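You operate a simulated robot arm through the tools that you are given. There is no shell and no other tool.

You run a simulated robot arm. Do the job below in one go: nothing can be reset, and whatever is moved stays where it is left.

Task
Squeeze the wet board dry on the roller tester, both ends at 22 N.
Fine: shut both latches first; set both pressure screws, then crank the table right through; no track on the board.

The check looks at the end state, three seconds after you hand in, the way a careful person would. Anything else that was tipped, shoved, dropped, spilled or broken makes it a failure.

Robot
A 7-joint arm with a two-finger parallel gripper, fixed in place. Base frame: the origin is at the foot of the arm, x ahead of it, y to its left, z up; the work surface is at about z = 862. Units: mm, rad, N and s.
With the tool pointing down near the work surface it reaches from about 340 to 760 mm from the base axis. Its first joint turns from -2.007 to 2.007 rad. Payload 3.91 kg.
The tool frame sits at the grasp point between the pads (the TCP): z along the fingers, y along the line on which they close. The tips reach 30 mm beyond it. The gripper opens to 110 mm. The fingers are 20 mm wide and 10 mm thick; the gripper's body (48 by 112 mm) begins 55 mm behind the TCP.
Orientation is that of the tool frame in the base frame, as [roll, pitch, yaw] about the fixed x, y, z axes, in that order (R = Rz(yaw) Ry(pitch) Rx(roll)). With the fingers straight down and closing along the base's y, the tool's x points along the base's -x, its y along +y and its z along -z.

Tools
- The arm moves only by the tool play_rows. Its argument "commands" is a list of rows, each a list of 7 numbers: the opening in per cent of the stroke, from 0 (shut) to 100 (fully open), then the shift along the tool's x, y, z in mm, then the turn, a rotation vector about the tool's x, y, z in rad. In form: [[grip, dx, dy, dz, ax, ay, az], ...]. A call has 1 to 20 rows; each row shifts and turns the commanded pose from where the row before left it, along the tool's axes as they then stand. Each row takes 0.2 s and may step no farther than 50 mm and 0.15 rad from the row before; otherwise, or with a gripper value out of range, the whole call is refused. A pose out of reach is approached as far as the arm can. The call stops where the force on the tool passes 90 N (or 10 N more than at its start, if that is more) or the arm is blocked; 0.2 s more then pass. The fingers move at their own pace (about 108 mm/s each) and stop on an object; they squeeze with about 22 N. The grip force told is the motor's: it shows also when the fingers shut on nothing. Time passes only in rows, and 0.2 s behind the last, so rows that do not move let the fingers close. The reply holds the time, the measured pose of the TCP, the force on the tool along the base axes, the opening and the grip force, in the units named above and with some noise, with the torque about the TCP (base axes, N m) and any sound that the robot's microphone picked up.
- Cameras (640 x 400 px; columns grow to the right, rows downward): "scene" is fixed at [42.9, 481, 1617.6]; the picture's right is [-0.20, -0.98, 0.00], its down [-0.79, 0.16, -0.59] and it looks along [0.57, -0.12, -0.81] (base axes); focal length 257 px, centre (320, 200). "wrist" rides on the gripper at [72, 17, -103] in the tool frame; the picture's right is [-0.23, 0.97, 0.00], its down [-0.76, -0.18, -0.62] and it looks along [-0.61, -0.14, 0.78] (tool axes); focal length 222 px, centre (320, 200). There is no depth. A picture from a camera that has moved, and an enlarged one, comes with that camera's place and axes in the base frame and with its lens. The place of the scene camera against the robot may be out by one fixed shift of up to 25 mm in any direction.
- capture(camera): a new picture of that camera. No time passes.
- lift_body(by): slides the trunk up (or, below 0, down) by that many mm; the arm rides with it, the base frame stays. It gives what a move gives, with no picture.
- enlarge(camera, box): a new picture of the part [left, top, right, bottom] of that camera's present view, enlarged. No time passes.
- finish_job(): hands the job in; it is judged then, once.

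Places have to be worked out from the pictures, the camera data and where the tool is seen. Open the gripper and draw the arm clear of the work before you hand the job in, unless the task says otherwise.

The tools are called as a command line: name --pt "numbers of a row" for each row, then --argument value for the rest, lists and objects as JSON in quotes. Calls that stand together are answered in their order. play_rows: Moves the arm, as the interface text tells. Its arguments: {"type":"object","properties":{"commands":{"type":"array","items":{"type":"array","items":{"type":"number"}}}},"required":["commands"]} The other tools are called the same way: lift_body (by) slides the trunk up or down; capture (camera) takes a picture; enlarge (camera, box) takes an enlarged picture of a part of a camera's view; finish_job () hands the job in.

At the start:

```text
clock: 0.0
eef_pos: [387.7, 309.9, 1347.3]
tcp_rot: [3.141, 0.001, -3.14]
force: [0.5, 0.2, -0.4]
wrist_torque: [-0.03, 0.01, -0.01]
gripper_width: 109.9
grasp_force: 0.1
trunk travel left (down, up): [-800.0, 190.0]
```

scene: 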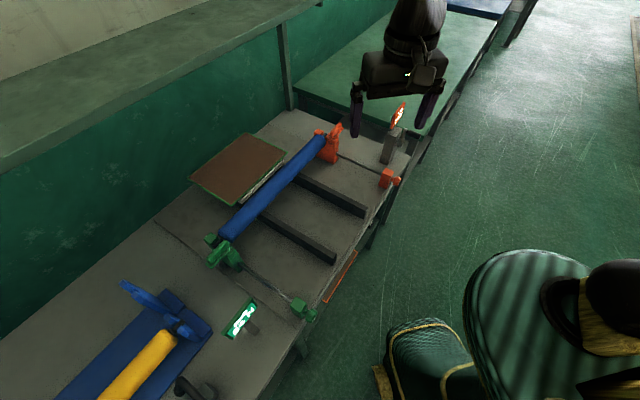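
wrist: 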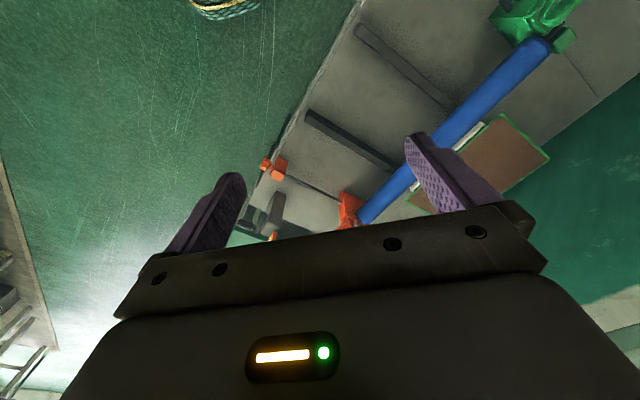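

I begin by taking enlarged looks at the scene to identify the parts of the roller tester.

enlarge --camera "scene" --box '[180, 90, 420, 240]'

enlarge --camera "scene" --box '[180, 200, 340, 300]'

enlarge --camera "scene" --box '[300, 80, 428, 160]'

enlarge --camera "scene" --box '[40, 250, 280, 400]'

enlarge --camera "scene" --box '[280, 160, 420, 340]'

```text
2.67 times, centred on (300, 165) of scene
camera zoom: at [42.9, 481.0, 1617.6], right [-0.2, -0.98, 0.0], down [-0.79, 0.16, -0.59], along [0.57, -0.12, -0.81], focal length 685 px, centre (373, 293)
```

zoom: 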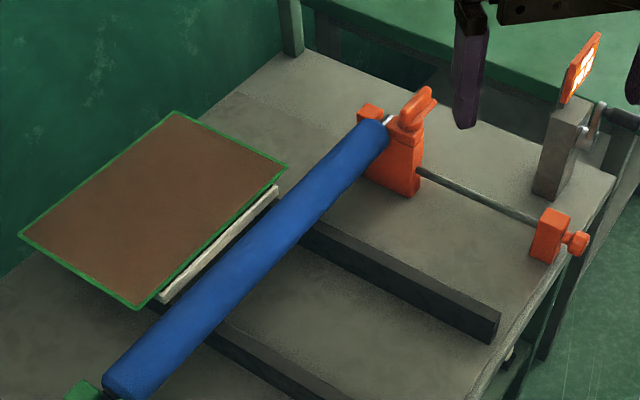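

```text
4.00 times, centred on (260, 250) of scene
camera zoom: at [42.9, 481.0, 1617.6], right [-0.2, -0.98, 0.0], down [-0.79, 0.16, -0.59], along [0.57, -0.12, -0.81], focal length 1027 px, centre (560, 0)
```

zoom: 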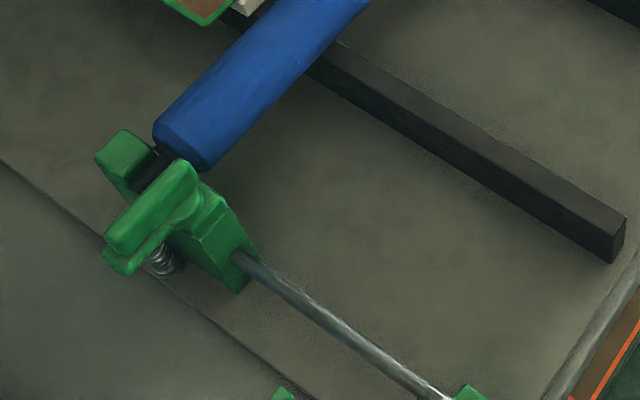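

```text
5.00 times, centred on (364, 120) of scene
camera zoom: at [42.9, 481.0, 1617.6], right [-0.2, -0.98, 0.0], down [-0.79, 0.16, -0.59], along [0.57, -0.12, -0.81], focal length 1284 px, centre (100, 600)
```

zoom: 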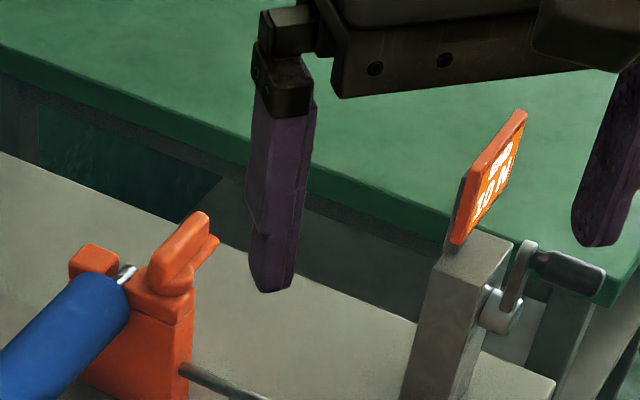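

```text
2.67 times, centred on (160, 325) of scene
camera zoom: at [42.9, 481.0, 1617.6], right [-0.2, -0.98, 0.0], down [-0.79, 0.16, -0.59], along [0.57, -0.12, -0.81], focal length 685 px, centre (747, -133)
```

zoom: 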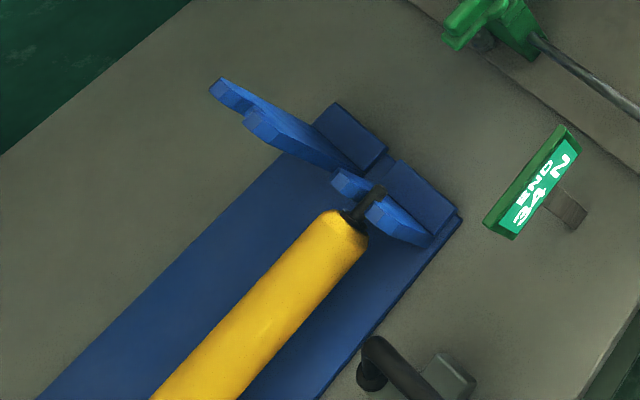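

```text
2.22 times, centred on (350, 250) of scene
camera zoom: at [42.9, 481.0, 1617.6], right [-0.2, -0.98, 0.0], down [-0.79, 0.16, -0.59], along [0.57, -0.12, -0.81], focal length 570 px, centre (253, 89)
```

zoom: 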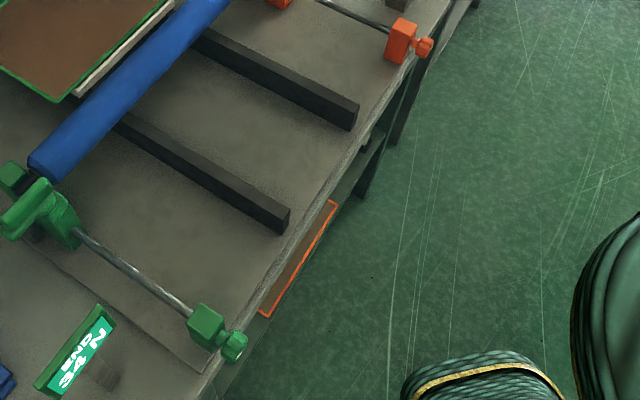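

The displays seem to read about 10 N (orange) and 34 N (green). I enlarge the wrist view and the displays to learn more before moving.

enlarge --camera "wrist" --box '[220, 0, 620, 250]'

enlarge --camera "scene" --box '[380, 90, 428, 120]'

enlarge --camera "scene" --box '[210, 290, 274, 345]'

enlarge --camera "scene" --box '[140, 340, 260, 400]'

enlarge --camera "scene" --box '[300, 115, 360, 175]'

```text
1.60 times, centred on (420, 125) of wrist
camera zoom: at [317.8, 327.4, 1451.0], right [0.23, 0.97, 0.0], down [0.76, -0.18, 0.62], along [0.61, -0.14, -0.78], focal length 355 px, centre (160, 320)
```

zoom: 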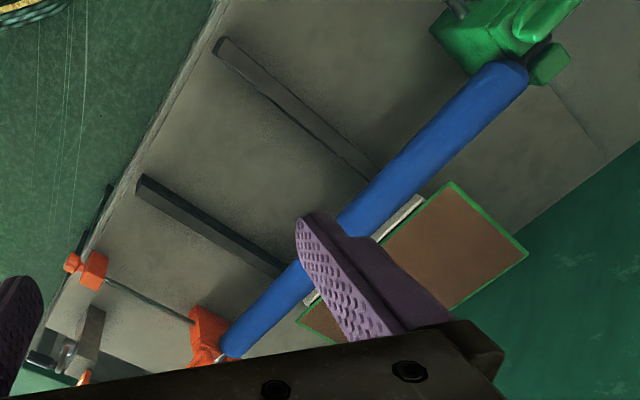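

```text
13.33 times, centred on (404, 105) of scene
camera zoom: at [42.9, 481.0, 1617.6], right [-0.2, -0.98, 0.0], down [-0.79, 0.16, -0.59], along [0.57, -0.12, -0.81], focal length 3423 px, centre (-800, 1467)
```

zoom: 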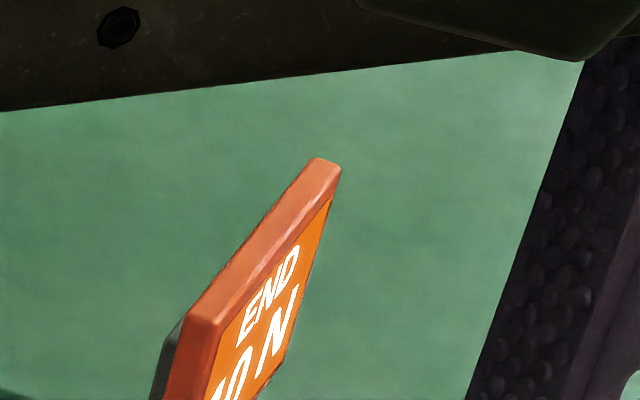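

```text
7.27 times, centred on (242, 318) of scene
camera zoom: at [42.9, 481.0, 1617.6], right [-0.2, -0.98, 0.0], down [-0.79, 0.16, -0.59], along [0.57, -0.12, -0.81], focal length 1867 px, centre (887, -654)
```

zoom: 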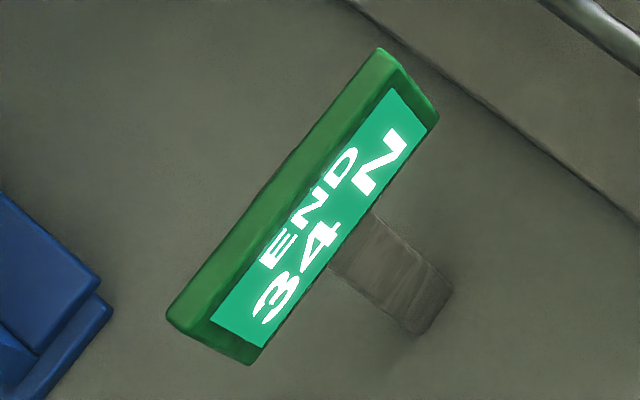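

```text
5.33 times, centred on (200, 370) of scene
camera zoom: at [42.9, 481.0, 1617.6], right [-0.2, -0.98, 0.0], down [-0.79, 0.16, -0.59], along [0.57, -0.12, -0.81], focal length 1369 px, centre (960, -707)
```

zoom: 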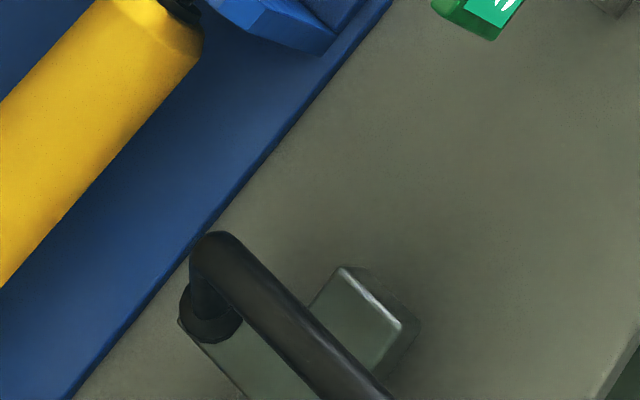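

```text
6.67 times, centred on (330, 145) of scene
camera zoom: at [42.9, 481.0, 1617.6], right [-0.2, -0.98, 0.0], down [-0.79, 0.16, -0.59], along [0.57, -0.12, -0.81], focal length 1712 px, centre (253, 567)
```

zoom: 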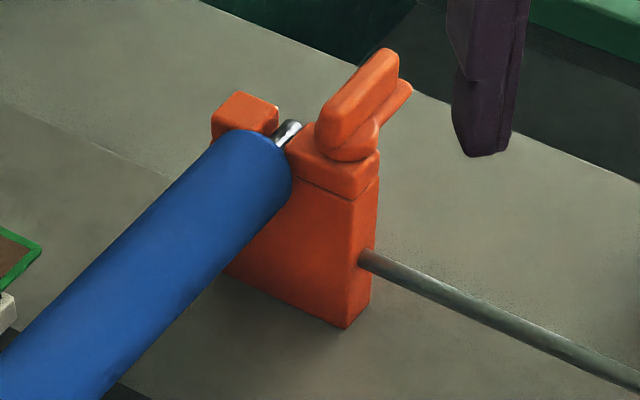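

I rotate the gripper about the vertical by about 1 rad and draw back, so the wrist camera looks squarely at the machine from the robot's side.

play_rows --pt "100 40 -10 0 0 0 0" --pt "100 40 -10 0 0 0 0" --pt "100 20 0 0 0 0 -0.145" --pt "100 0 0 0 0 0 -0.145" --pt "100 0 0 0 0 0 -0.145" --pt "100 0 0 0 0 0 -0.145" --pt "100 0 0 0 0 0 -0.145" --pt "100 0 0 0 0 0 -0.145" --pt "100 0 0 0 0 0 -0.145" --pt "100 0 0 0 0 0 0"

capture --camera "wrist"

capture --camera "scene"

```text
clock: 2.2
eef_pos: [286.8, 290.8, 1346.8]
tcp_rot: [3.141, 0.0, -2.125]
force: [-1.2, -0.2, 1.1]
wrist_torque: [-0.02, 0.0, 0.02]
gripper_width: 110.0
grasp_force: 0.0
trunk travel left (down, up): [-800.0, 190.0]
```

```text
taken
camera wrist: at [237.1, 238.0, 1450.7], right [-0.71, 0.71, 0.0], down [0.55, 0.55, 0.62], along [0.44, 0.44, -0.78], focal length 222 px, centre (320, 200)
```

wrist: 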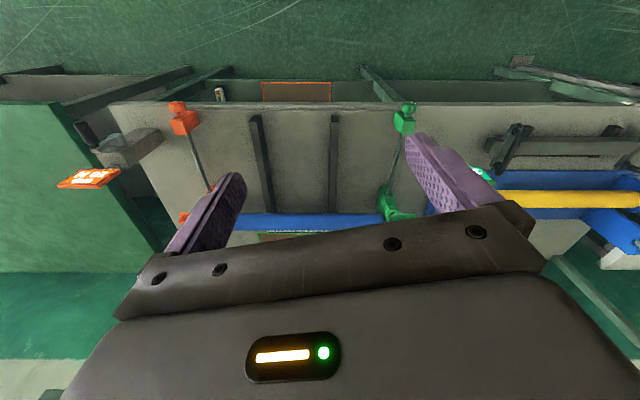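

```text
taken
```

scene: 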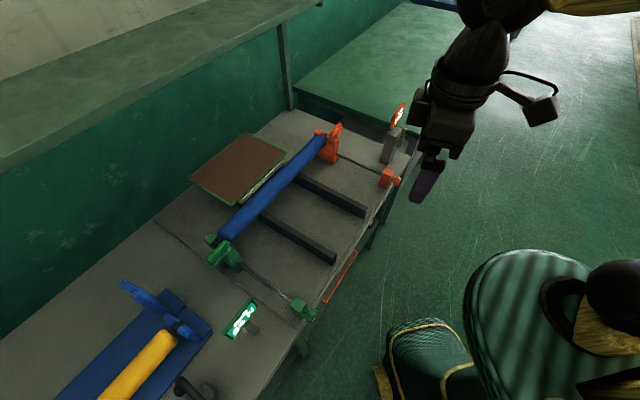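

enlarge --camera "wrist" --box '[40, 60, 360, 260]'

enlarge --camera "wrist" --box '[360, 60, 640, 235]'

enlarge --camera "scene" --box '[300, 90, 420, 165]'

```text
2.00 times, centred on (200, 160) of wrist
camera zoom: at [237.1, 238.0, 1450.7], right [-0.71, 0.71, 0.0], down [0.55, 0.55, 0.62], along [0.44, 0.44, -0.78], focal length 444 px, centre (560, 280)
```

zoom: 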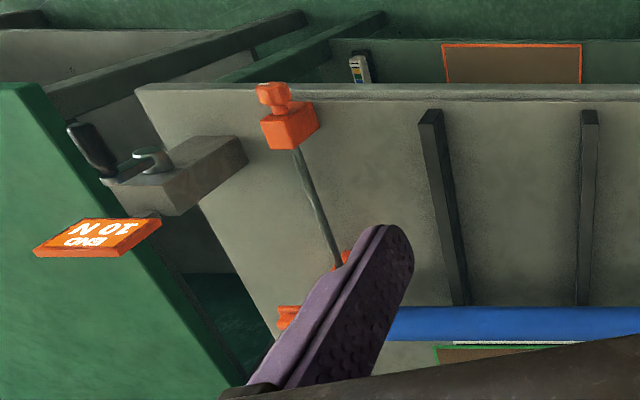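

```text
2.29 times, centred on (500, 148) of wrist
camera zoom: at [237.1, 238.0, 1450.7], right [-0.71, 0.71, 0.0], down [0.55, 0.55, 0.62], along [0.44, 0.44, -0.78], focal length 508 px, centre (-91, 320)
```

zoom: 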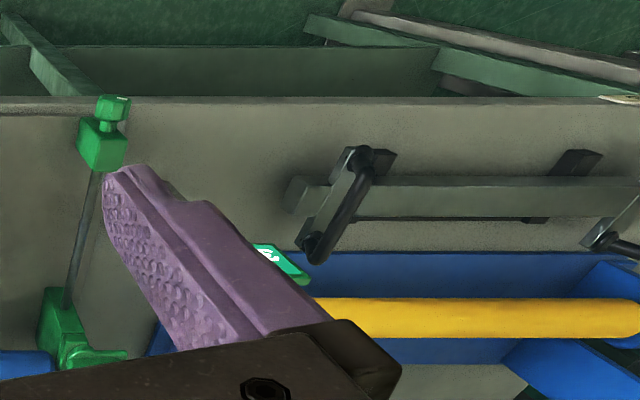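

```text
5.33 times, centred on (360, 128) of scene
camera zoom: at [42.9, 481.0, 1617.6], right [-0.2, -0.98, 0.0], down [-0.79, 0.16, -0.59], along [0.57, -0.12, -0.81], focal length 1369 px, centre (107, 587)
```

zoom: 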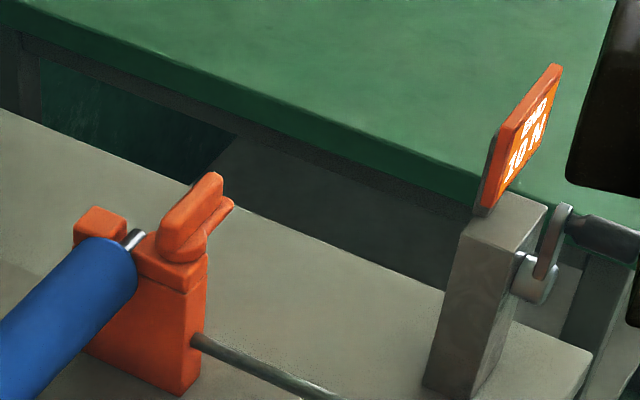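

The wrist picture looks squarely along the machine; roller runs along base direction (0.71,-0.71). I align the tool with the machine axes and go nearer to the orange end for a closer look.

play_rows --pt "100 0 0 0 0 0 0.1155" --pt "100 0 0 0 0 0 0.1155" --pt "100 -12 -42 16 0 0 0" --pt "100 -12 -42 16 0 0 0" --pt "100 -12 -42 16 0 0 0" --pt "100 -12 -42 16 0 0 0" --pt "100 -12 -42 16 0 0 0" --pt "100 -12 -42 16 0 0 0" --pt "100 0 0 0 0 0 0"

capture --camera "wrist"

capture --camera "scene"

```text
clock: 4.2
eef_pos: [519.3, 163.6, 1250.4]
tcp_rot: [3.141, 0.001, -2.358]
force: [0.0, 0.3, -0.9]
wrist_torque: [0.01, 0.03, 0.0]
gripper_width: 110.1
grasp_force: 0.1
trunk travel left (down, up): [-800.0, 190.0]
```

```text
taken
camera wrist: at [457.5, 124.2, 1353.2], right [-0.53, 0.85, 0.0], down [0.66, 0.41, 0.62], along [0.53, 0.33, -0.78], focal length 222 px, centre (320, 200)
```

wrist: 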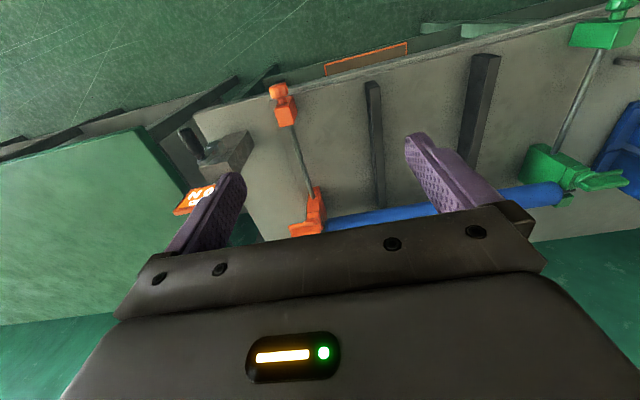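

```text
taken
```

scene: 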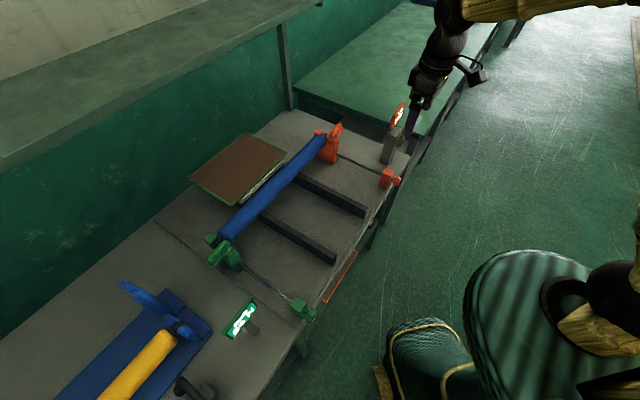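

enlarge --camera "wrist" --box '[160, 70, 400, 245]'

enlarge --camera "wrist" --box '[500, 100, 640, 220]'

```text
2.29 times, centred on (280, 158) of wrist
camera zoom: at [457.5, 124.2, 1353.2], right [-0.53, 0.85, 0.0], down [0.66, 0.41, 0.62], along [0.53, 0.33, -0.78], focal length 508 px, centre (411, 297)
```

zoom: 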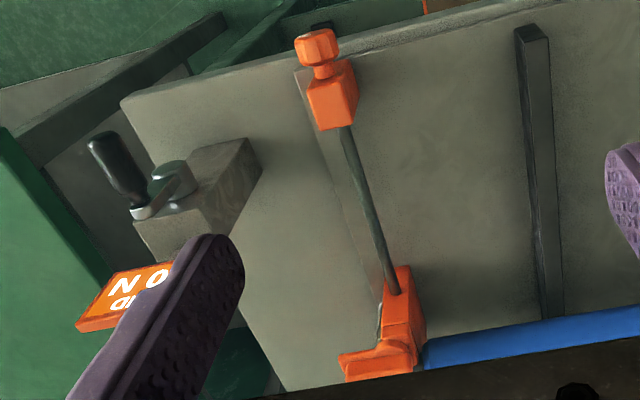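

```text
3.33 times, centred on (570, 160) of wrist
camera zoom: at [457.5, 124.2, 1353.2], right [-0.53, 0.85, 0.0], down [0.66, 0.41, 0.62], along [0.53, 0.33, -0.78], focal length 740 px, centre (-513, 333)
```

zoom: 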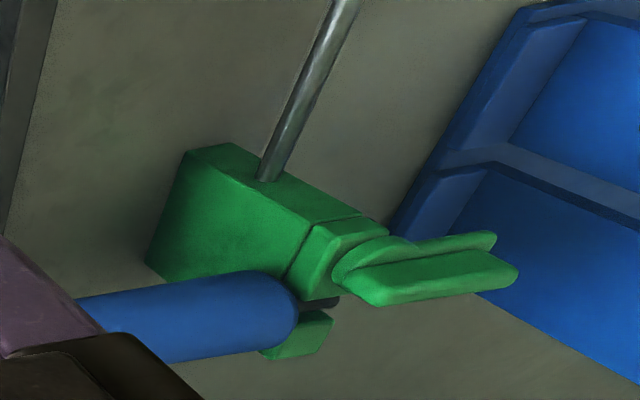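

I want the tool horizontal, pointing at the machine with the camera on top. First I turn the gripper half a turn about the vertical at this height.

play_rows --pt "100 0 0 0 0 0 0.15" --pt "100 0 0 0 0 0 0.15" --pt "100 0 0 0 0 0 0.15" --pt "100 0 0 0 0 0 0.15" --pt "100 0 0 0 0 0 0.15" --pt "100 0 0 0 0 0 0.15" --pt "100 0 0 0 0 0 0.15" --pt "100 0 0 0 0 0 0.15" --pt "100 0 0 0 0 0 0.15" --pt "100 0 0 0 0 0 0.15" --pt "100 0 0 0 0 0 0.15" --pt "100 0 0 0 0 0 0.15" --pt "100 0 0 0 0 0 0.15" --pt "100 0 0 0 0 0 0.15" --pt "100 0 0 0 0 0 0.15" --pt "100 0 0 0 0 0 0.15" --pt "100 0 0 0 0 0 0.15" --pt "100 0 0 0 0 0 0.15" --pt "100 0 0 0 0 0 0.15" --pt "100 0 0 0 0 0 0.15"

```text
clock: 8.4
eef_pos: [516.7, 163.9, 1251.2]
tcp_rot: [-3.141, 0.0, 0.924]
force: [0.0, -0.2, 0.0]
wrist_torque: [0.0, -0.03, 0.0]
gripper_width: 109.8
grasp_force: 0.0
trunk travel left (down, up): [-800.0, 190.0]
```

That worked. I finish the yaw and pitch the tool up to horizontal, pointing at the machine.

play_rows --pt "100 0 0 0 0 0 0.139" --pt "100 0 0 0 0 0.1428 0" --pt "100 0 0 0 0 0.1428 0" --pt "100 0 0 0 0 0.1428 0" --pt "100 0 0 0 0 0.1428 0" --pt "100 0 0 0 0 0.1428 0" --pt "100 0 0 0 0 0.1428 0" --pt "100 0 0 0 0 0 0"

capture --camera "wrist"

```text
clock: 10.2
eef_pos: [517.9, 163.3, 1251.4]
tcp_rot: [3.139, -0.858, 0.788]
force: [1.1, -0.3, 0.3]
wrist_torque: [0.0, 0.01, 0.01]
gripper_width: 110.0
grasp_force: 0.1
trunk travel left (down, up): [-800.0, 190.0]
```

```text
taken
camera wrist: at [509.6, 130.1, 1373.7], right [0.59, -0.79, -0.17], down [-0.81, -0.56, -0.17], along [0.04, 0.24, -0.97], focal length 222 px, centre (320, 200)
```

wrist: 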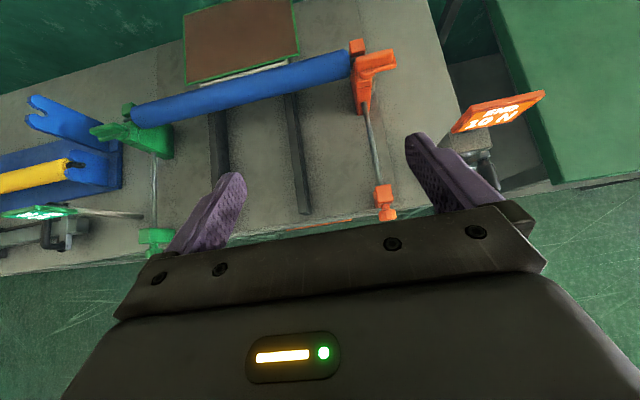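

Excellent upright view. I enlarge it for details.

enlarge --camera "wrist" --box '[320, 20, 560, 170]'

enlarge --camera "wrist" --box '[0, 80, 240, 230]'

enlarge --camera "wrist" --box '[160, 0, 360, 125]'

```text
2.67 times, centred on (440, 95) of wrist
camera zoom: at [509.6, 130.1, 1373.7], right [0.59, -0.79, -0.17], down [-0.81, -0.56, -0.17], along [0.04, 0.24, -0.97], focal length 592 px, centre (0, 480)
```

zoom: 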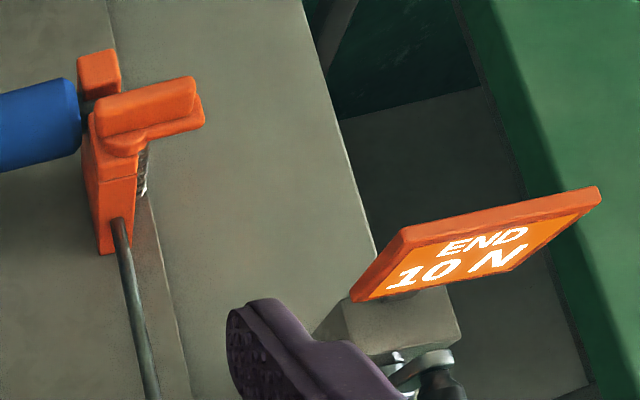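

```text
2.67 times, centred on (120, 155) of wrist
camera zoom: at [509.6, 130.1, 1373.7], right [0.59, -0.79, -0.17], down [-0.81, -0.56, -0.17], along [0.04, 0.24, -0.97], focal length 592 px, centre (853, 320)
```

zoom: 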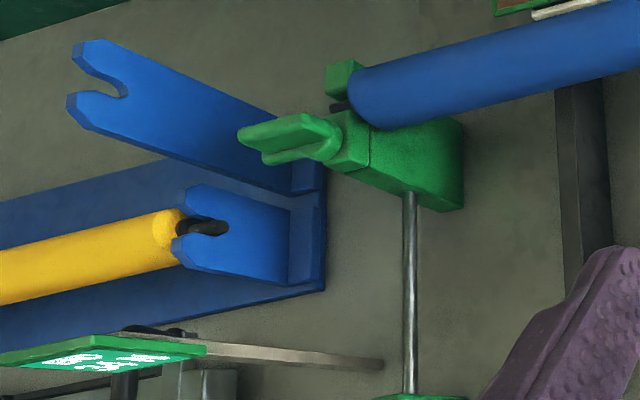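

```text
3.20 times, centred on (260, 62) of wrist
camera zoom: at [509.6, 130.1, 1373.7], right [0.59, -0.79, -0.17], down [-0.81, -0.56, -0.17], along [0.04, 0.24, -0.97], focal length 711 px, centre (512, 640)
```

zoom: 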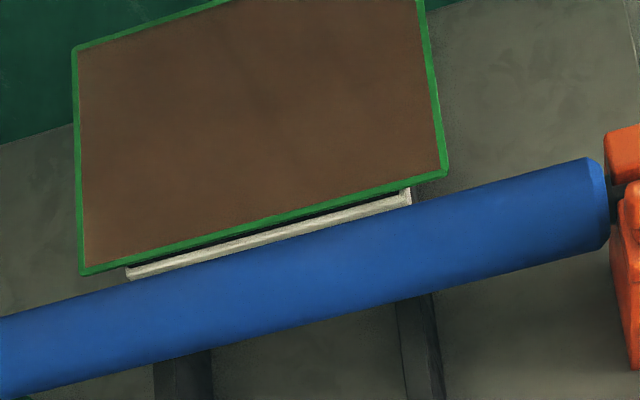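

The levers on both bearing blocks point outward (open) and should swing over the shaft slots. I close the fingers and move nearer to the orange latch, above everything, for a close look.

play_rows --pt "0 0 12 30 0 0 0" --pt "0 0 12 30 0 0 0" --pt "0 0 12 30 0 0 0" --pt "0 0 12 30 0 0 0" --pt "0 0 0 0 0 0 0"

capture --camera "wrist"

capture --camera "scene"

```text
clock: 11.4
eef_pos: [614.0, 194.8, 1172.3]
tcp_rot: [3.141, -0.858, 0.789]
force: [-0.3, 0.5, -0.7]
wrist_torque: [0.01, 0.03, -0.01]
gripper_width: 0.2
grasp_force: 22.4
trunk travel left (down, up): [-800.0, 190.0]
```

```text
taken
camera wrist: at [606.5, 161.8, 1294.7], right [0.59, -0.79, -0.17], down [-0.81, -0.56, -0.17], along [0.04, 0.24, -0.97], focal length 222 px, centre (320, 200)
```

wrist: 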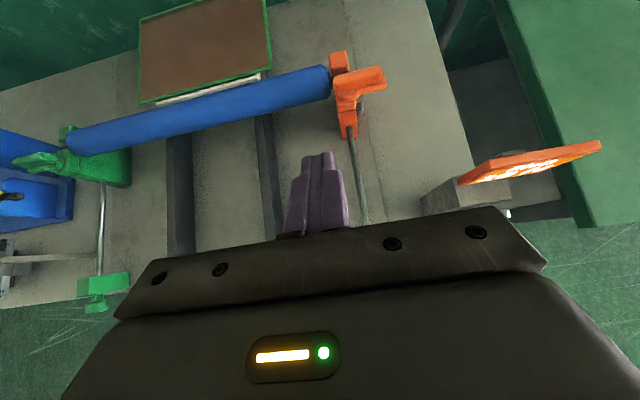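

```text
taken
```

scene: 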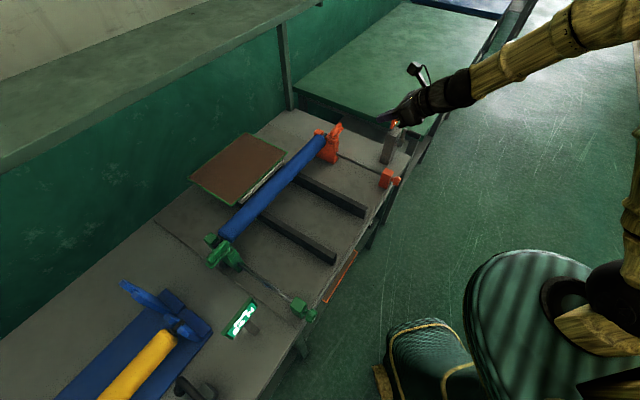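

enlarge --camera "wrist" --box '[300, 30, 460, 130]'

enlarge --camera "wrist" --box '[0, 110, 160, 210]'

enlarge --camera "wrist" --box '[400, 120, 620, 230]'

```text
4.00 times, centred on (380, 80) of wrist
camera zoom: at [606.5, 161.8, 1294.7], right [0.59, -0.79, -0.17], down [-0.81, -0.56, -0.17], along [0.04, 0.24, -0.97], focal length 888 px, centre (80, 680)
```

zoom: 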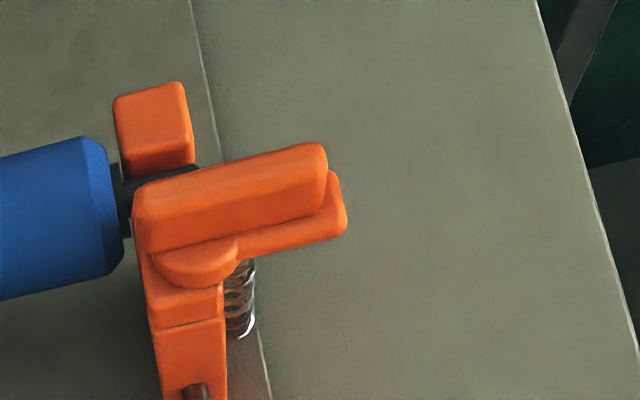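

```text
4.00 times, centred on (80, 160) of wrist
camera zoom: at [606.5, 161.8, 1294.7], right [0.59, -0.79, -0.17], down [-0.81, -0.56, -0.17], along [0.04, 0.24, -0.97], focal length 888 px, centre (1280, 360)
```

zoom: 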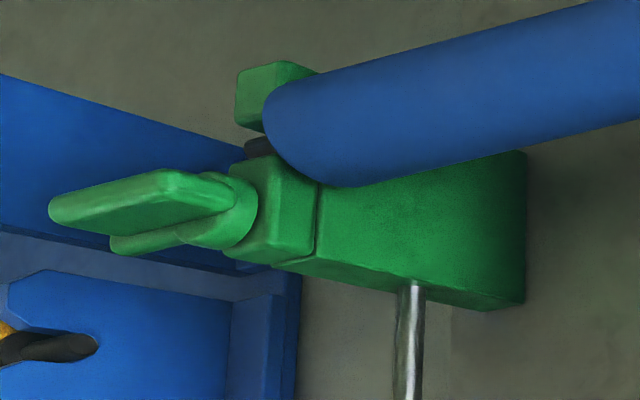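

```text
2.91 times, centred on (510, 175) of wrist
camera zoom: at [606.5, 161.8, 1294.7], right [0.59, -0.79, -0.17], down [-0.81, -0.56, -0.17], along [0.04, 0.24, -0.97], focal length 646 px, centre (-233, 273)
```

zoom: 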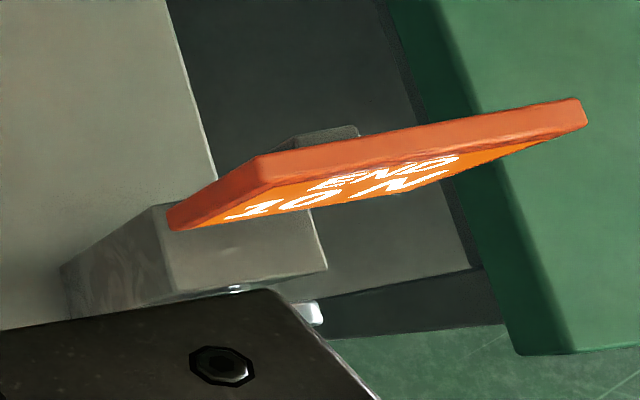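

The latch is now clear: a vertical pivot on the front part of the block, lever pointing outward along +u, slot behind it. I steepen the tool (30° off vertical) to clear the display and approach in front of the orange lever for a closer look.

play_rows --pt "0 0 0 0 0 -0.111 0" --pt "0 0 0 0 0 -0.111 0" --pt "0 0 0 0 0 -0.112 0" --pt "0 24 26 33 0 0 0" --pt "0 24 26 33 0 0 0" --pt "0 0 26 33 0 0 0" --pt "0 0 0 0 0 0 0"

capture --camera "wrist"

```text
clock: 13.0
eef_pos: [735.5, 203.4, 1107.8]
tcp_rot: [-3.141, -0.524, 0.789]
force: [1.0, 0.1, 0.4]
wrist_torque: [-0.03, 0.01, -0.04]
gripper_width: 0.0
grasp_force: 21.6
trunk travel left (down, up): [-800.0, 190.0]
```

```text
taken
camera wrist: at [757.4, 200.2, 1233.6], right [0.55, -0.83, -0.11], down [-0.81, -0.56, 0.16], along [-0.2, 0.0, -0.98], focal length 222 px, centre (320, 200)
```

wrist: 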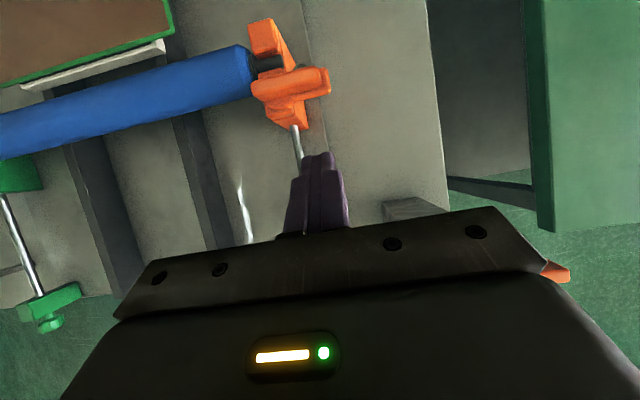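

enlarge --camera "wrist" --box '[220, 10, 380, 110]'

enlarge --camera "wrist" --box '[160, 130, 320, 250]'

capture --camera "scene"

```text
4.00 times, centred on (300, 60) of wrist
camera zoom: at [757.4, 200.2, 1233.6], right [0.55, -0.83, -0.11], down [-0.81, -0.56, 0.16], along [-0.2, 0.0, -0.98], focal length 888 px, centre (400, 760)
```

zoom: 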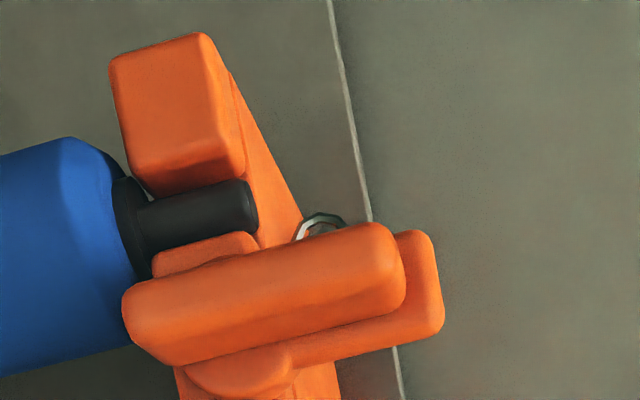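

```text
3.33 times, centred on (240, 190) of wrist
camera zoom: at [757.4, 200.2, 1233.6], right [0.55, -0.83, -0.11], down [-0.81, -0.56, 0.16], along [-0.2, 0.0, -0.98], focal length 740 px, centre (587, 233)
```

zoom: 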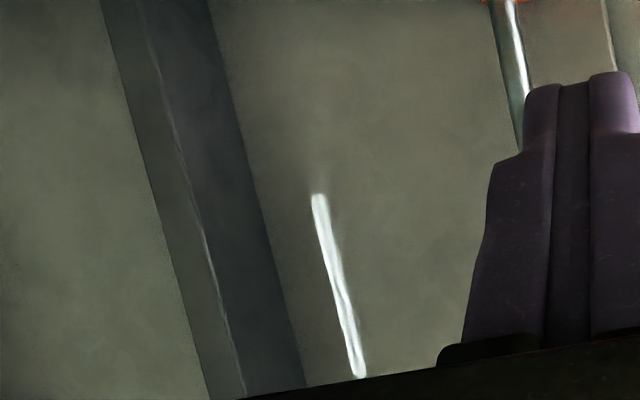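

```text
taken
```

scene: 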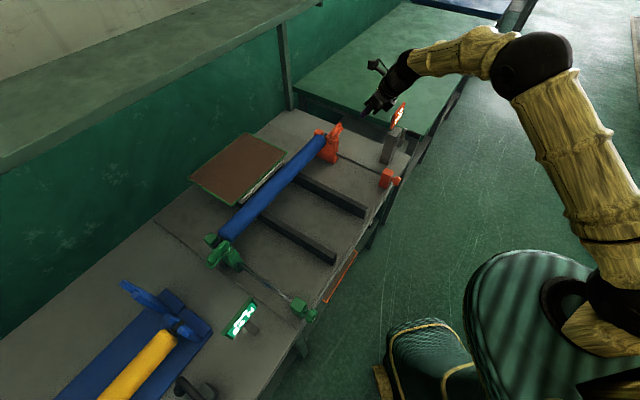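

From the two views I put the orange lever's pivot near (u 343, w 750), ridge top z≈1034. I descend to just in front of the lever's outer end.

play_rows --pt "0 -1 0 25 0 0 0" --pt "0 -1 0 25 0 0 0" --pt "0 0 0 23 0 0 0" --pt "0 0 0 0 0 0 0"

enlarge --camera "wrist" --box '[200, 0, 440, 220]'

enlarge --camera "scene" --box '[300, 90, 420, 165]'

```text
clock: 14.0
eef_pos: [758.7, 226.4, 1047.3]
tcp_rot: [-3.141, -0.523, 0.788]
force: [-0.8, -1.3, 0.6]
wrist_torque: [-0.02, -0.02, 0.01]
gripper_width: 0.0
grasp_force: 21.8
trunk travel left (down, up): [-800.0, 190.0]
```

```text
1.82 times, centred on (320, 110) of wrist
camera zoom: at [781.3, 222.1, 1173.8], right [0.55, -0.83, -0.11], down [-0.81, -0.56, 0.16], along [-0.2, 0.0, -0.98], focal length 404 px, centre (320, 364)
```

zoom: 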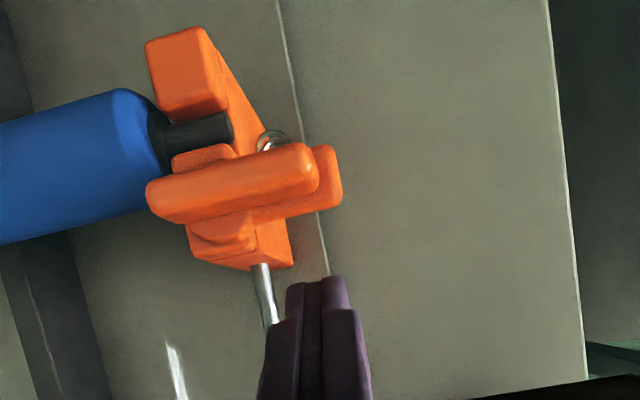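

```text
5.33 times, centred on (360, 128) of scene
camera zoom: at [42.9, 481.0, 1617.6], right [-0.2, -0.98, 0.0], down [-0.79, 0.16, -0.59], along [0.57, -0.12, -0.81], focal length 1369 px, centre (107, 587)
```

zoom: 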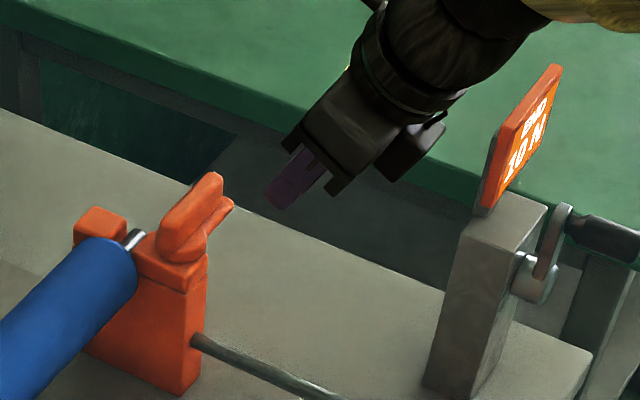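

Fingertips are about 25–30 mm in front of the lever at the right height. I push gently forward (+w) to make contact.

play_rows --pt "0 2.3 0 6 0 0 0" --pt "0 4.3 0 2.5 0 0 0" --pt "0 4.3 0 2.5 0 0 0" --pt "0 4.3 0 2.5 0 0 0" --pt "0 4.3 0 2.5 0 0 0" --pt "0 4.3 0 2.5 0 0 0"

enlarge --camera "wrist" --box '[200, 0, 440, 220]'

```text
clock: 15.4
eef_pos: [780.8, 248.8, 1042.9]
tcp_rot: [3.141, -0.522, 0.789]
force: [-0.8, -1.1, 0.2]
wrist_torque: [-0.02, 0.01, 0.03]
gripper_width: 0.0
grasp_force: 21.7
trunk travel left (down, up): [-800.0, 190.0]
```

```text
1.82 times, centred on (320, 110) of wrist
camera zoom: at [801.9, 244.7, 1168.9], right [0.55, -0.83, -0.11], down [-0.81, -0.56, 0.16], along [-0.2, 0.0, -0.98], focal length 404 px, centre (320, 364)
```

zoom: 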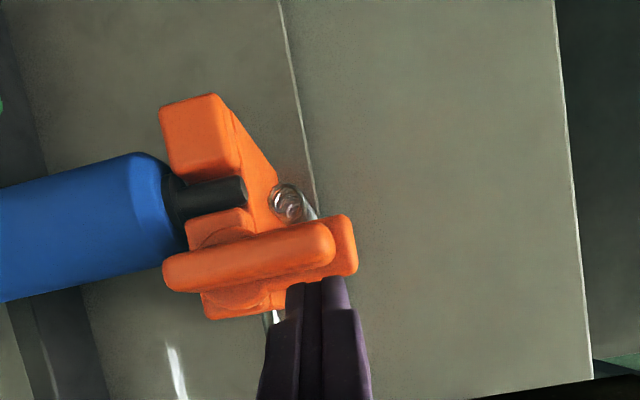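

No contact yet, but the tips are right at the lever. I keep pushing in small steps.

play_rows --pt "0 3.46 0 2 0 0 0" --pt "0 3.46 0 2 0 0 0" --pt "0 3.46 0 2 0 0 0" --pt "0 3.46 0 2 0 0 0"

enlarge --camera "wrist" --box '[200, 0, 440, 220]'

```text
clock: 16.4
eef_pos: [792.0, 258.9, 1042.1]
tcp_rot: [-3.141, -0.524, 0.787]
force: [0.2, -1.7, 2.6]
wrist_torque: [-0.02, -0.03, -0.02]
gripper_width: 0.1
grasp_force: 22.3
trunk travel left (down, up): [-800.0, 190.0]
```

```text
1.82 times, centred on (320, 110) of wrist
camera zoom: at [813.5, 255.9, 1169.6], right [0.55, -0.83, -0.11], down [-0.81, -0.56, 0.16], along [-0.19, 0.0, -0.98], focal length 404 px, centre (320, 364)
```

zoom: 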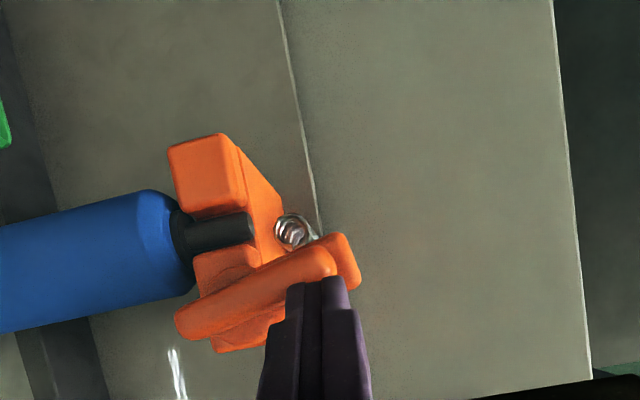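

The lever is swinging freely about its vertical pivot. I continue along the arc.

play_rows --pt "0 2.9 2 1.7 0 0 0" --pt "0 2.9 2 1.7 0 0 0" --pt "0 4 -0.6 2.3 0 0 0" --pt "0 4 -0.7 2.3 0 0 0" --pt "0 3.4 -2 1.9 0 0 0" --pt "0 3.4 -2 1.9 0 0 0"

enlarge --camera "wrist" --box '[200, 0, 440, 220]'

```text
clock: 17.8
eef_pos: [807.0, 276.7, 1043.0]
tcp_rot: [3.141, -0.525, 0.79]
force: [2.3, -1.0, 3.0]
wrist_torque: [0.03, -0.03, -0.04]
gripper_width: 0.0
grasp_force: 21.8
trunk travel left (down, up): [-800.0, 190.0]
```

```text
1.82 times, centred on (320, 110) of wrist
camera zoom: at [828.2, 272.9, 1170.0], right [0.55, -0.83, -0.11], down [-0.81, -0.56, 0.16], along [-0.19, 0.0, -0.98], focal length 404 px, centre (320, 364)
```

zoom: 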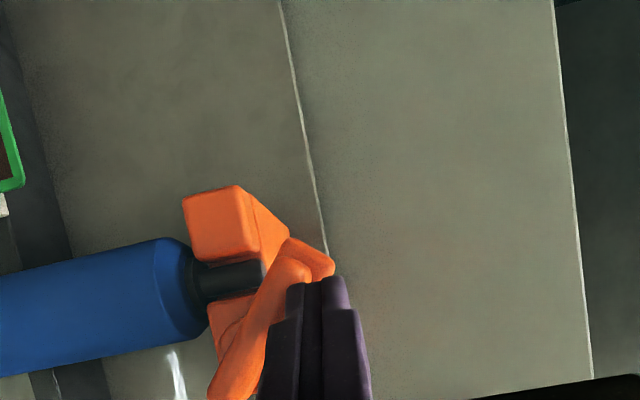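

The lever is past half-way. I continue toward the shut position.

play_rows --pt "0 3.1 -2.5 1.8 0 0 0" --pt "0 3.1 -2.5 1.8 0 0 0" --pt "0 2.3 -3.2 1.35 0 0 0" --pt "0 2.3 -3.2 1.35 0 0 0" --pt "0 0.5 -2 0.3 0 0 0"

enlarge --camera "wrist" --box '[200, 0, 440, 220]'

enlarge --camera "scene" --box '[300, 90, 420, 165]'

```text
clock: 19.0
eef_pos: [802.0, 292.3, 1042.9]
tcp_rot: [-3.141, -0.521, 0.79]
force: [0.3, 0.0, 0.2]
wrist_torque: [0.02, -0.03, -0.04]
gripper_width: 0.1
grasp_force: 21.8
out of reach, approached as far as the arm can: row 1, 3
trunk travel left (down, up): [-800.0, 190.0]
```

```text
1.82 times, centred on (320, 110) of wrist
camera zoom: at [823.1, 288.6, 1168.5], right [0.55, -0.83, -0.11], down [-0.81, -0.56, 0.16], along [-0.2, 0.0, -0.98], focal length 404 px, centre (320, 364)
```

zoom: 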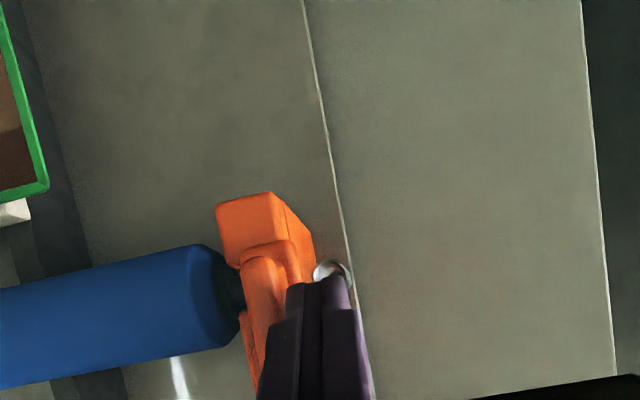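

```text
5.33 times, centred on (360, 128) of scene
camera zoom: at [42.9, 481.0, 1617.6], right [-0.2, -0.98, 0.0], down [-0.79, 0.16, -0.59], along [0.57, -0.12, -0.81], focal length 1369 px, centre (107, 587)
```

zoom: 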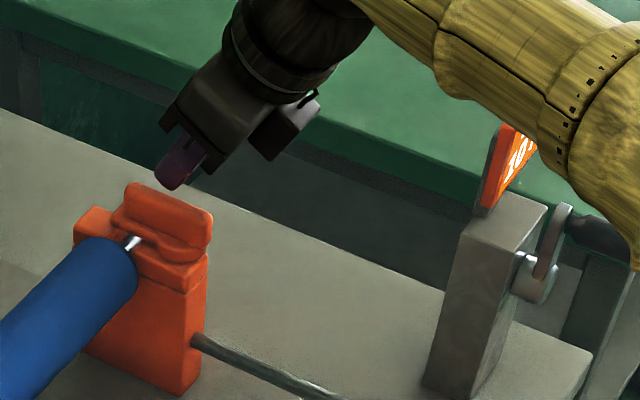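

The lever now bridges the slot. I press it a little further sideways to feel for its end stop.

play_rows --pt "0 0 -2 0 0 0 0" --pt "0 0 -2 0 0 0 0" --pt "0 0 -2 0 0 0 0"

enlarge --camera "wrist" --box '[200, 0, 440, 220]'

```text
clock: 19.8
eef_pos: [797.3, 296.0, 1041.5]
tcp_rot: [-3.141, -0.522, 0.788]
force: [0.8, -3.5, -0.9]
wrist_torque: [-0.07, -0.03, -0.02]
gripper_width: 0.0
grasp_force: 22.1
trunk travel left (down, up): [-800.0, 190.0]
```

```text
1.82 times, centred on (320, 110) of wrist
camera zoom: at [819.5, 292.1, 1167.9], right [0.55, -0.83, -0.11], down [-0.81, -0.56, 0.16], along [-0.2, 0.0, -0.98], focal length 404 px, centre (320, 364)
```

zoom: 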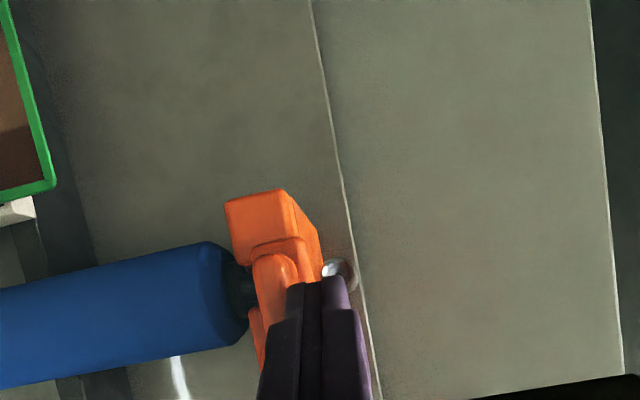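

play_rows --pt "0 0 -2 0 0 0 0" --pt "0 0 -2 0 0 0 0" --pt "0 0 -2 0 0 0 0"

enlarge --camera "wrist" --box '[200, 0, 440, 220]'

enlarge --camera "scene" --box '[300, 110, 364, 150]'

```text
clock: 20.6
eef_pos: [797.9, 295.8, 1041.8]
tcp_rot: [3.14, -0.519, 0.788]
force: [11.8, -23.9, 1.1]
wrist_torque: [-0.51, -0.26, 0.0]
gripper_width: 0.0
grasp_force: 22.0
trunk travel left (down, up): [-800.0, 190.0]
```

```text
1.82 times, centred on (320, 110) of wrist
camera zoom: at [819.5, 292.8, 1167.9], right [0.55, -0.83, -0.11], down [-0.81, -0.56, 0.16], along [-0.2, 0.0, -0.98], focal length 404 px, centre (320, 364)
```

zoom: 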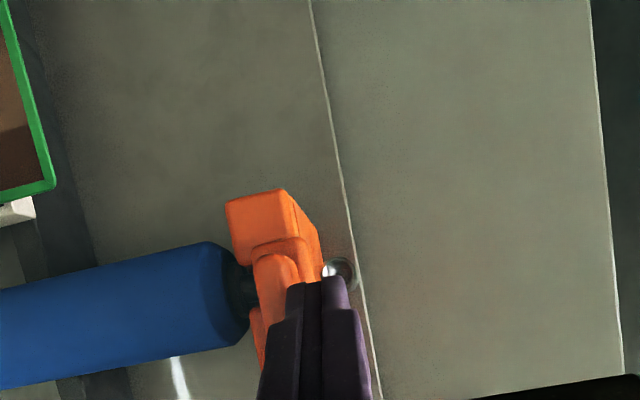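

```text
10.00 times, centred on (332, 130) of scene
camera zoom: at [42.9, 481.0, 1617.6], right [-0.2, -0.98, 0.0], down [-0.79, 0.16, -0.59], along [0.57, -0.12, -0.81], focal length 2567 px, centre (200, 900)
```

zoom: 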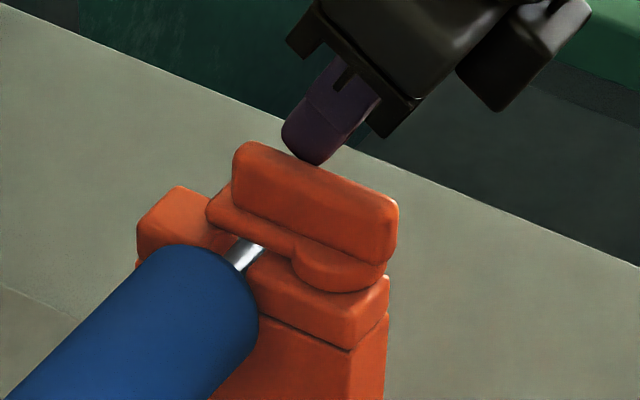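

Force rose to ~25 N with no motion: the orange latch is at its stop, bridging the slot. I back off, rise, and travel over to view the green latch.

play_rows --pt "0 0 14 0 0 0 0" --pt "0 20 4 -34.6 0 0 0" --pt "0 20 0 -34.6 0 0 0" --pt "0 20 0 -34.6 0 0 0" --pt "0 20 0 -34.6 0 0 0" --pt "0 -29 0 -17 0 0 0" --pt "0 -29 -45 -17 0 0 0" --pt "0 -29 -45 -16 0 0 0" --pt "0 0 -48 0 0 0 0" --pt "0 0 -48 0 0 0 0" --pt "0 0 -48 0 0 0 0" --pt "0 0 -48 0 0 0 0" --pt "0 0 -48 0 0 0 0" --pt "0 0 -48 0 0 0 0" --pt "0 0 -48 0 0 0 0" --pt "0 0 -48 0 0 0 0" --pt "0 0 -48 0 0 0 0" --pt "0 0 0 0 0 0 0"

capture --camera "wrist"

enlarge --camera "scene" --box '[280, 100, 440, 200]'

```text
refused: row 7 steps farther than a row can; nothing moved
```

```text
taken
camera wrist: at [819.5, 292.8, 1167.9], right [0.55, -0.83, -0.11], down [-0.81, -0.56, 0.16], along [-0.2, 0.0, -0.98], focal length 222 px, centre (320, 200)
```

wrist: 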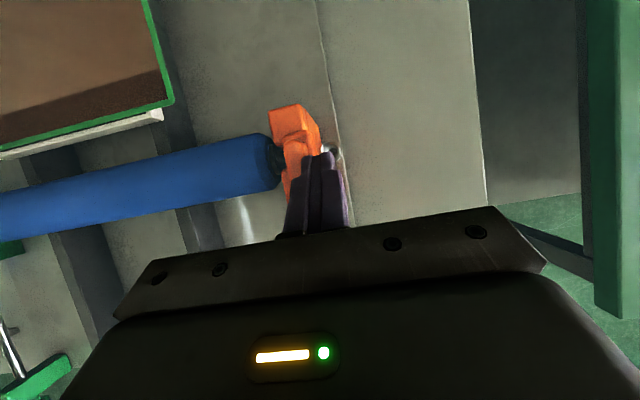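

```text
4.00 times, centred on (360, 150) of scene
camera zoom: at [42.9, 481.0, 1617.6], right [-0.2, -0.98, 0.0], down [-0.79, 0.16, -0.59], along [0.57, -0.12, -0.81], focal length 1027 px, centre (160, 400)
```

zoom: 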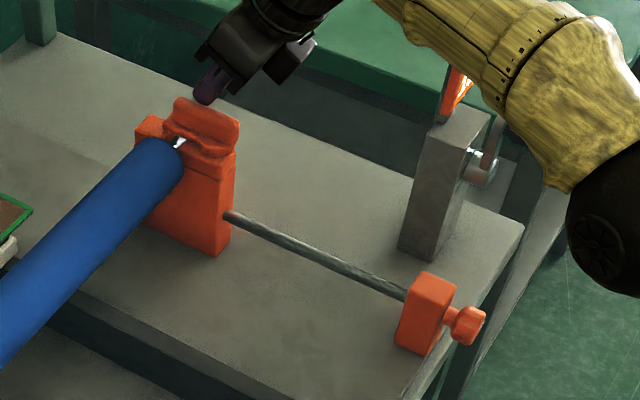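

The move was refused for a step over 50 mm; I resend with smaller steps.

play_rows --pt "0 0 14 0 0 0 0" --pt "0 20 4 -34.6 0 0 0" --pt "0 20 0 -34.6 0 0 0" --pt "0 20 0 -34.6 0 0 0" --pt "0 20 0 -34.6 0 0 0" --pt "0 -29 0 -17 0 0 0" --pt "0 -29 -35 -17 0 0 0" --pt "0 -29 -35 -16 0 0 0" --pt "0 0 -48 0 0 0 0" --pt "0 0 -48 0 0 0 0" --pt "0 0 -48 0 0 0 0" --pt "0 0 -48 0 0 0 0" --pt "0 0 -48 0 0 0 0" --pt "0 0 -48 0 0 0 0" --pt "0 0 -48 0 0 0 0" --pt "0 0 -48 0 0 0 0" --pt "0 0 -48 0 0 0 0" --pt "0 0 0 0 0 0 0"

capture --camera "wrist"

enlarge --camera "scene" --box '[280, 100, 440, 200]'

```text
clock: 24.4
eef_pos: [357.0, 561.8, 1199.2]
tcp_rot: [-3.139, -0.522, 0.787]
force: [0.2, 0.2, -0.1]
wrist_torque: [0.01, 0.02, 0.02]
gripper_width: 0.0
grasp_force: 21.8
out of reach, approached as far as the arm can: row 2, 4, 5
trunk travel left (down, up): [-800.0, 190.0]
```

```text
taken
camera wrist: at [379.0, 557.8, 1324.3], right [0.55, -0.83, -0.11], down [-0.81, -0.56, 0.16], along [-0.2, 0.0, -0.98], focal length 222 px, centre (320, 200)
```

wrist: 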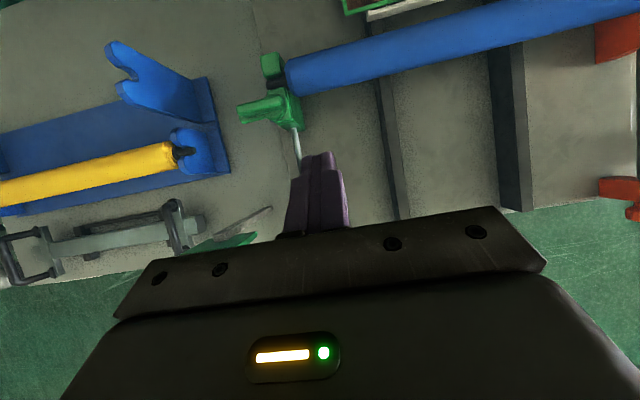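

```text
4.00 times, centred on (360, 150) of scene
camera zoom: at [42.9, 481.0, 1617.6], right [-0.2, -0.98, 0.0], down [-0.79, 0.16, -0.59], along [0.57, -0.12, -0.81], focal length 1027 px, centre (160, 400)
```

zoom: 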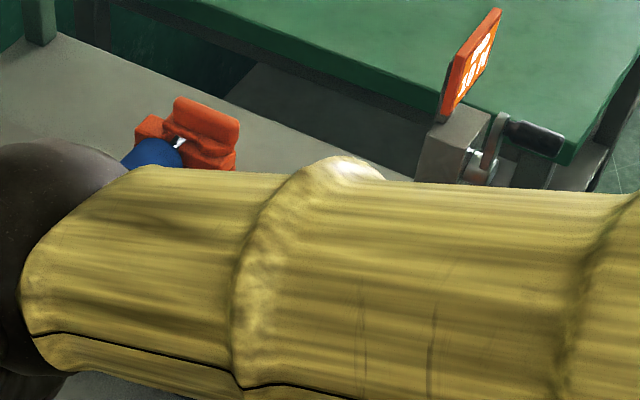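

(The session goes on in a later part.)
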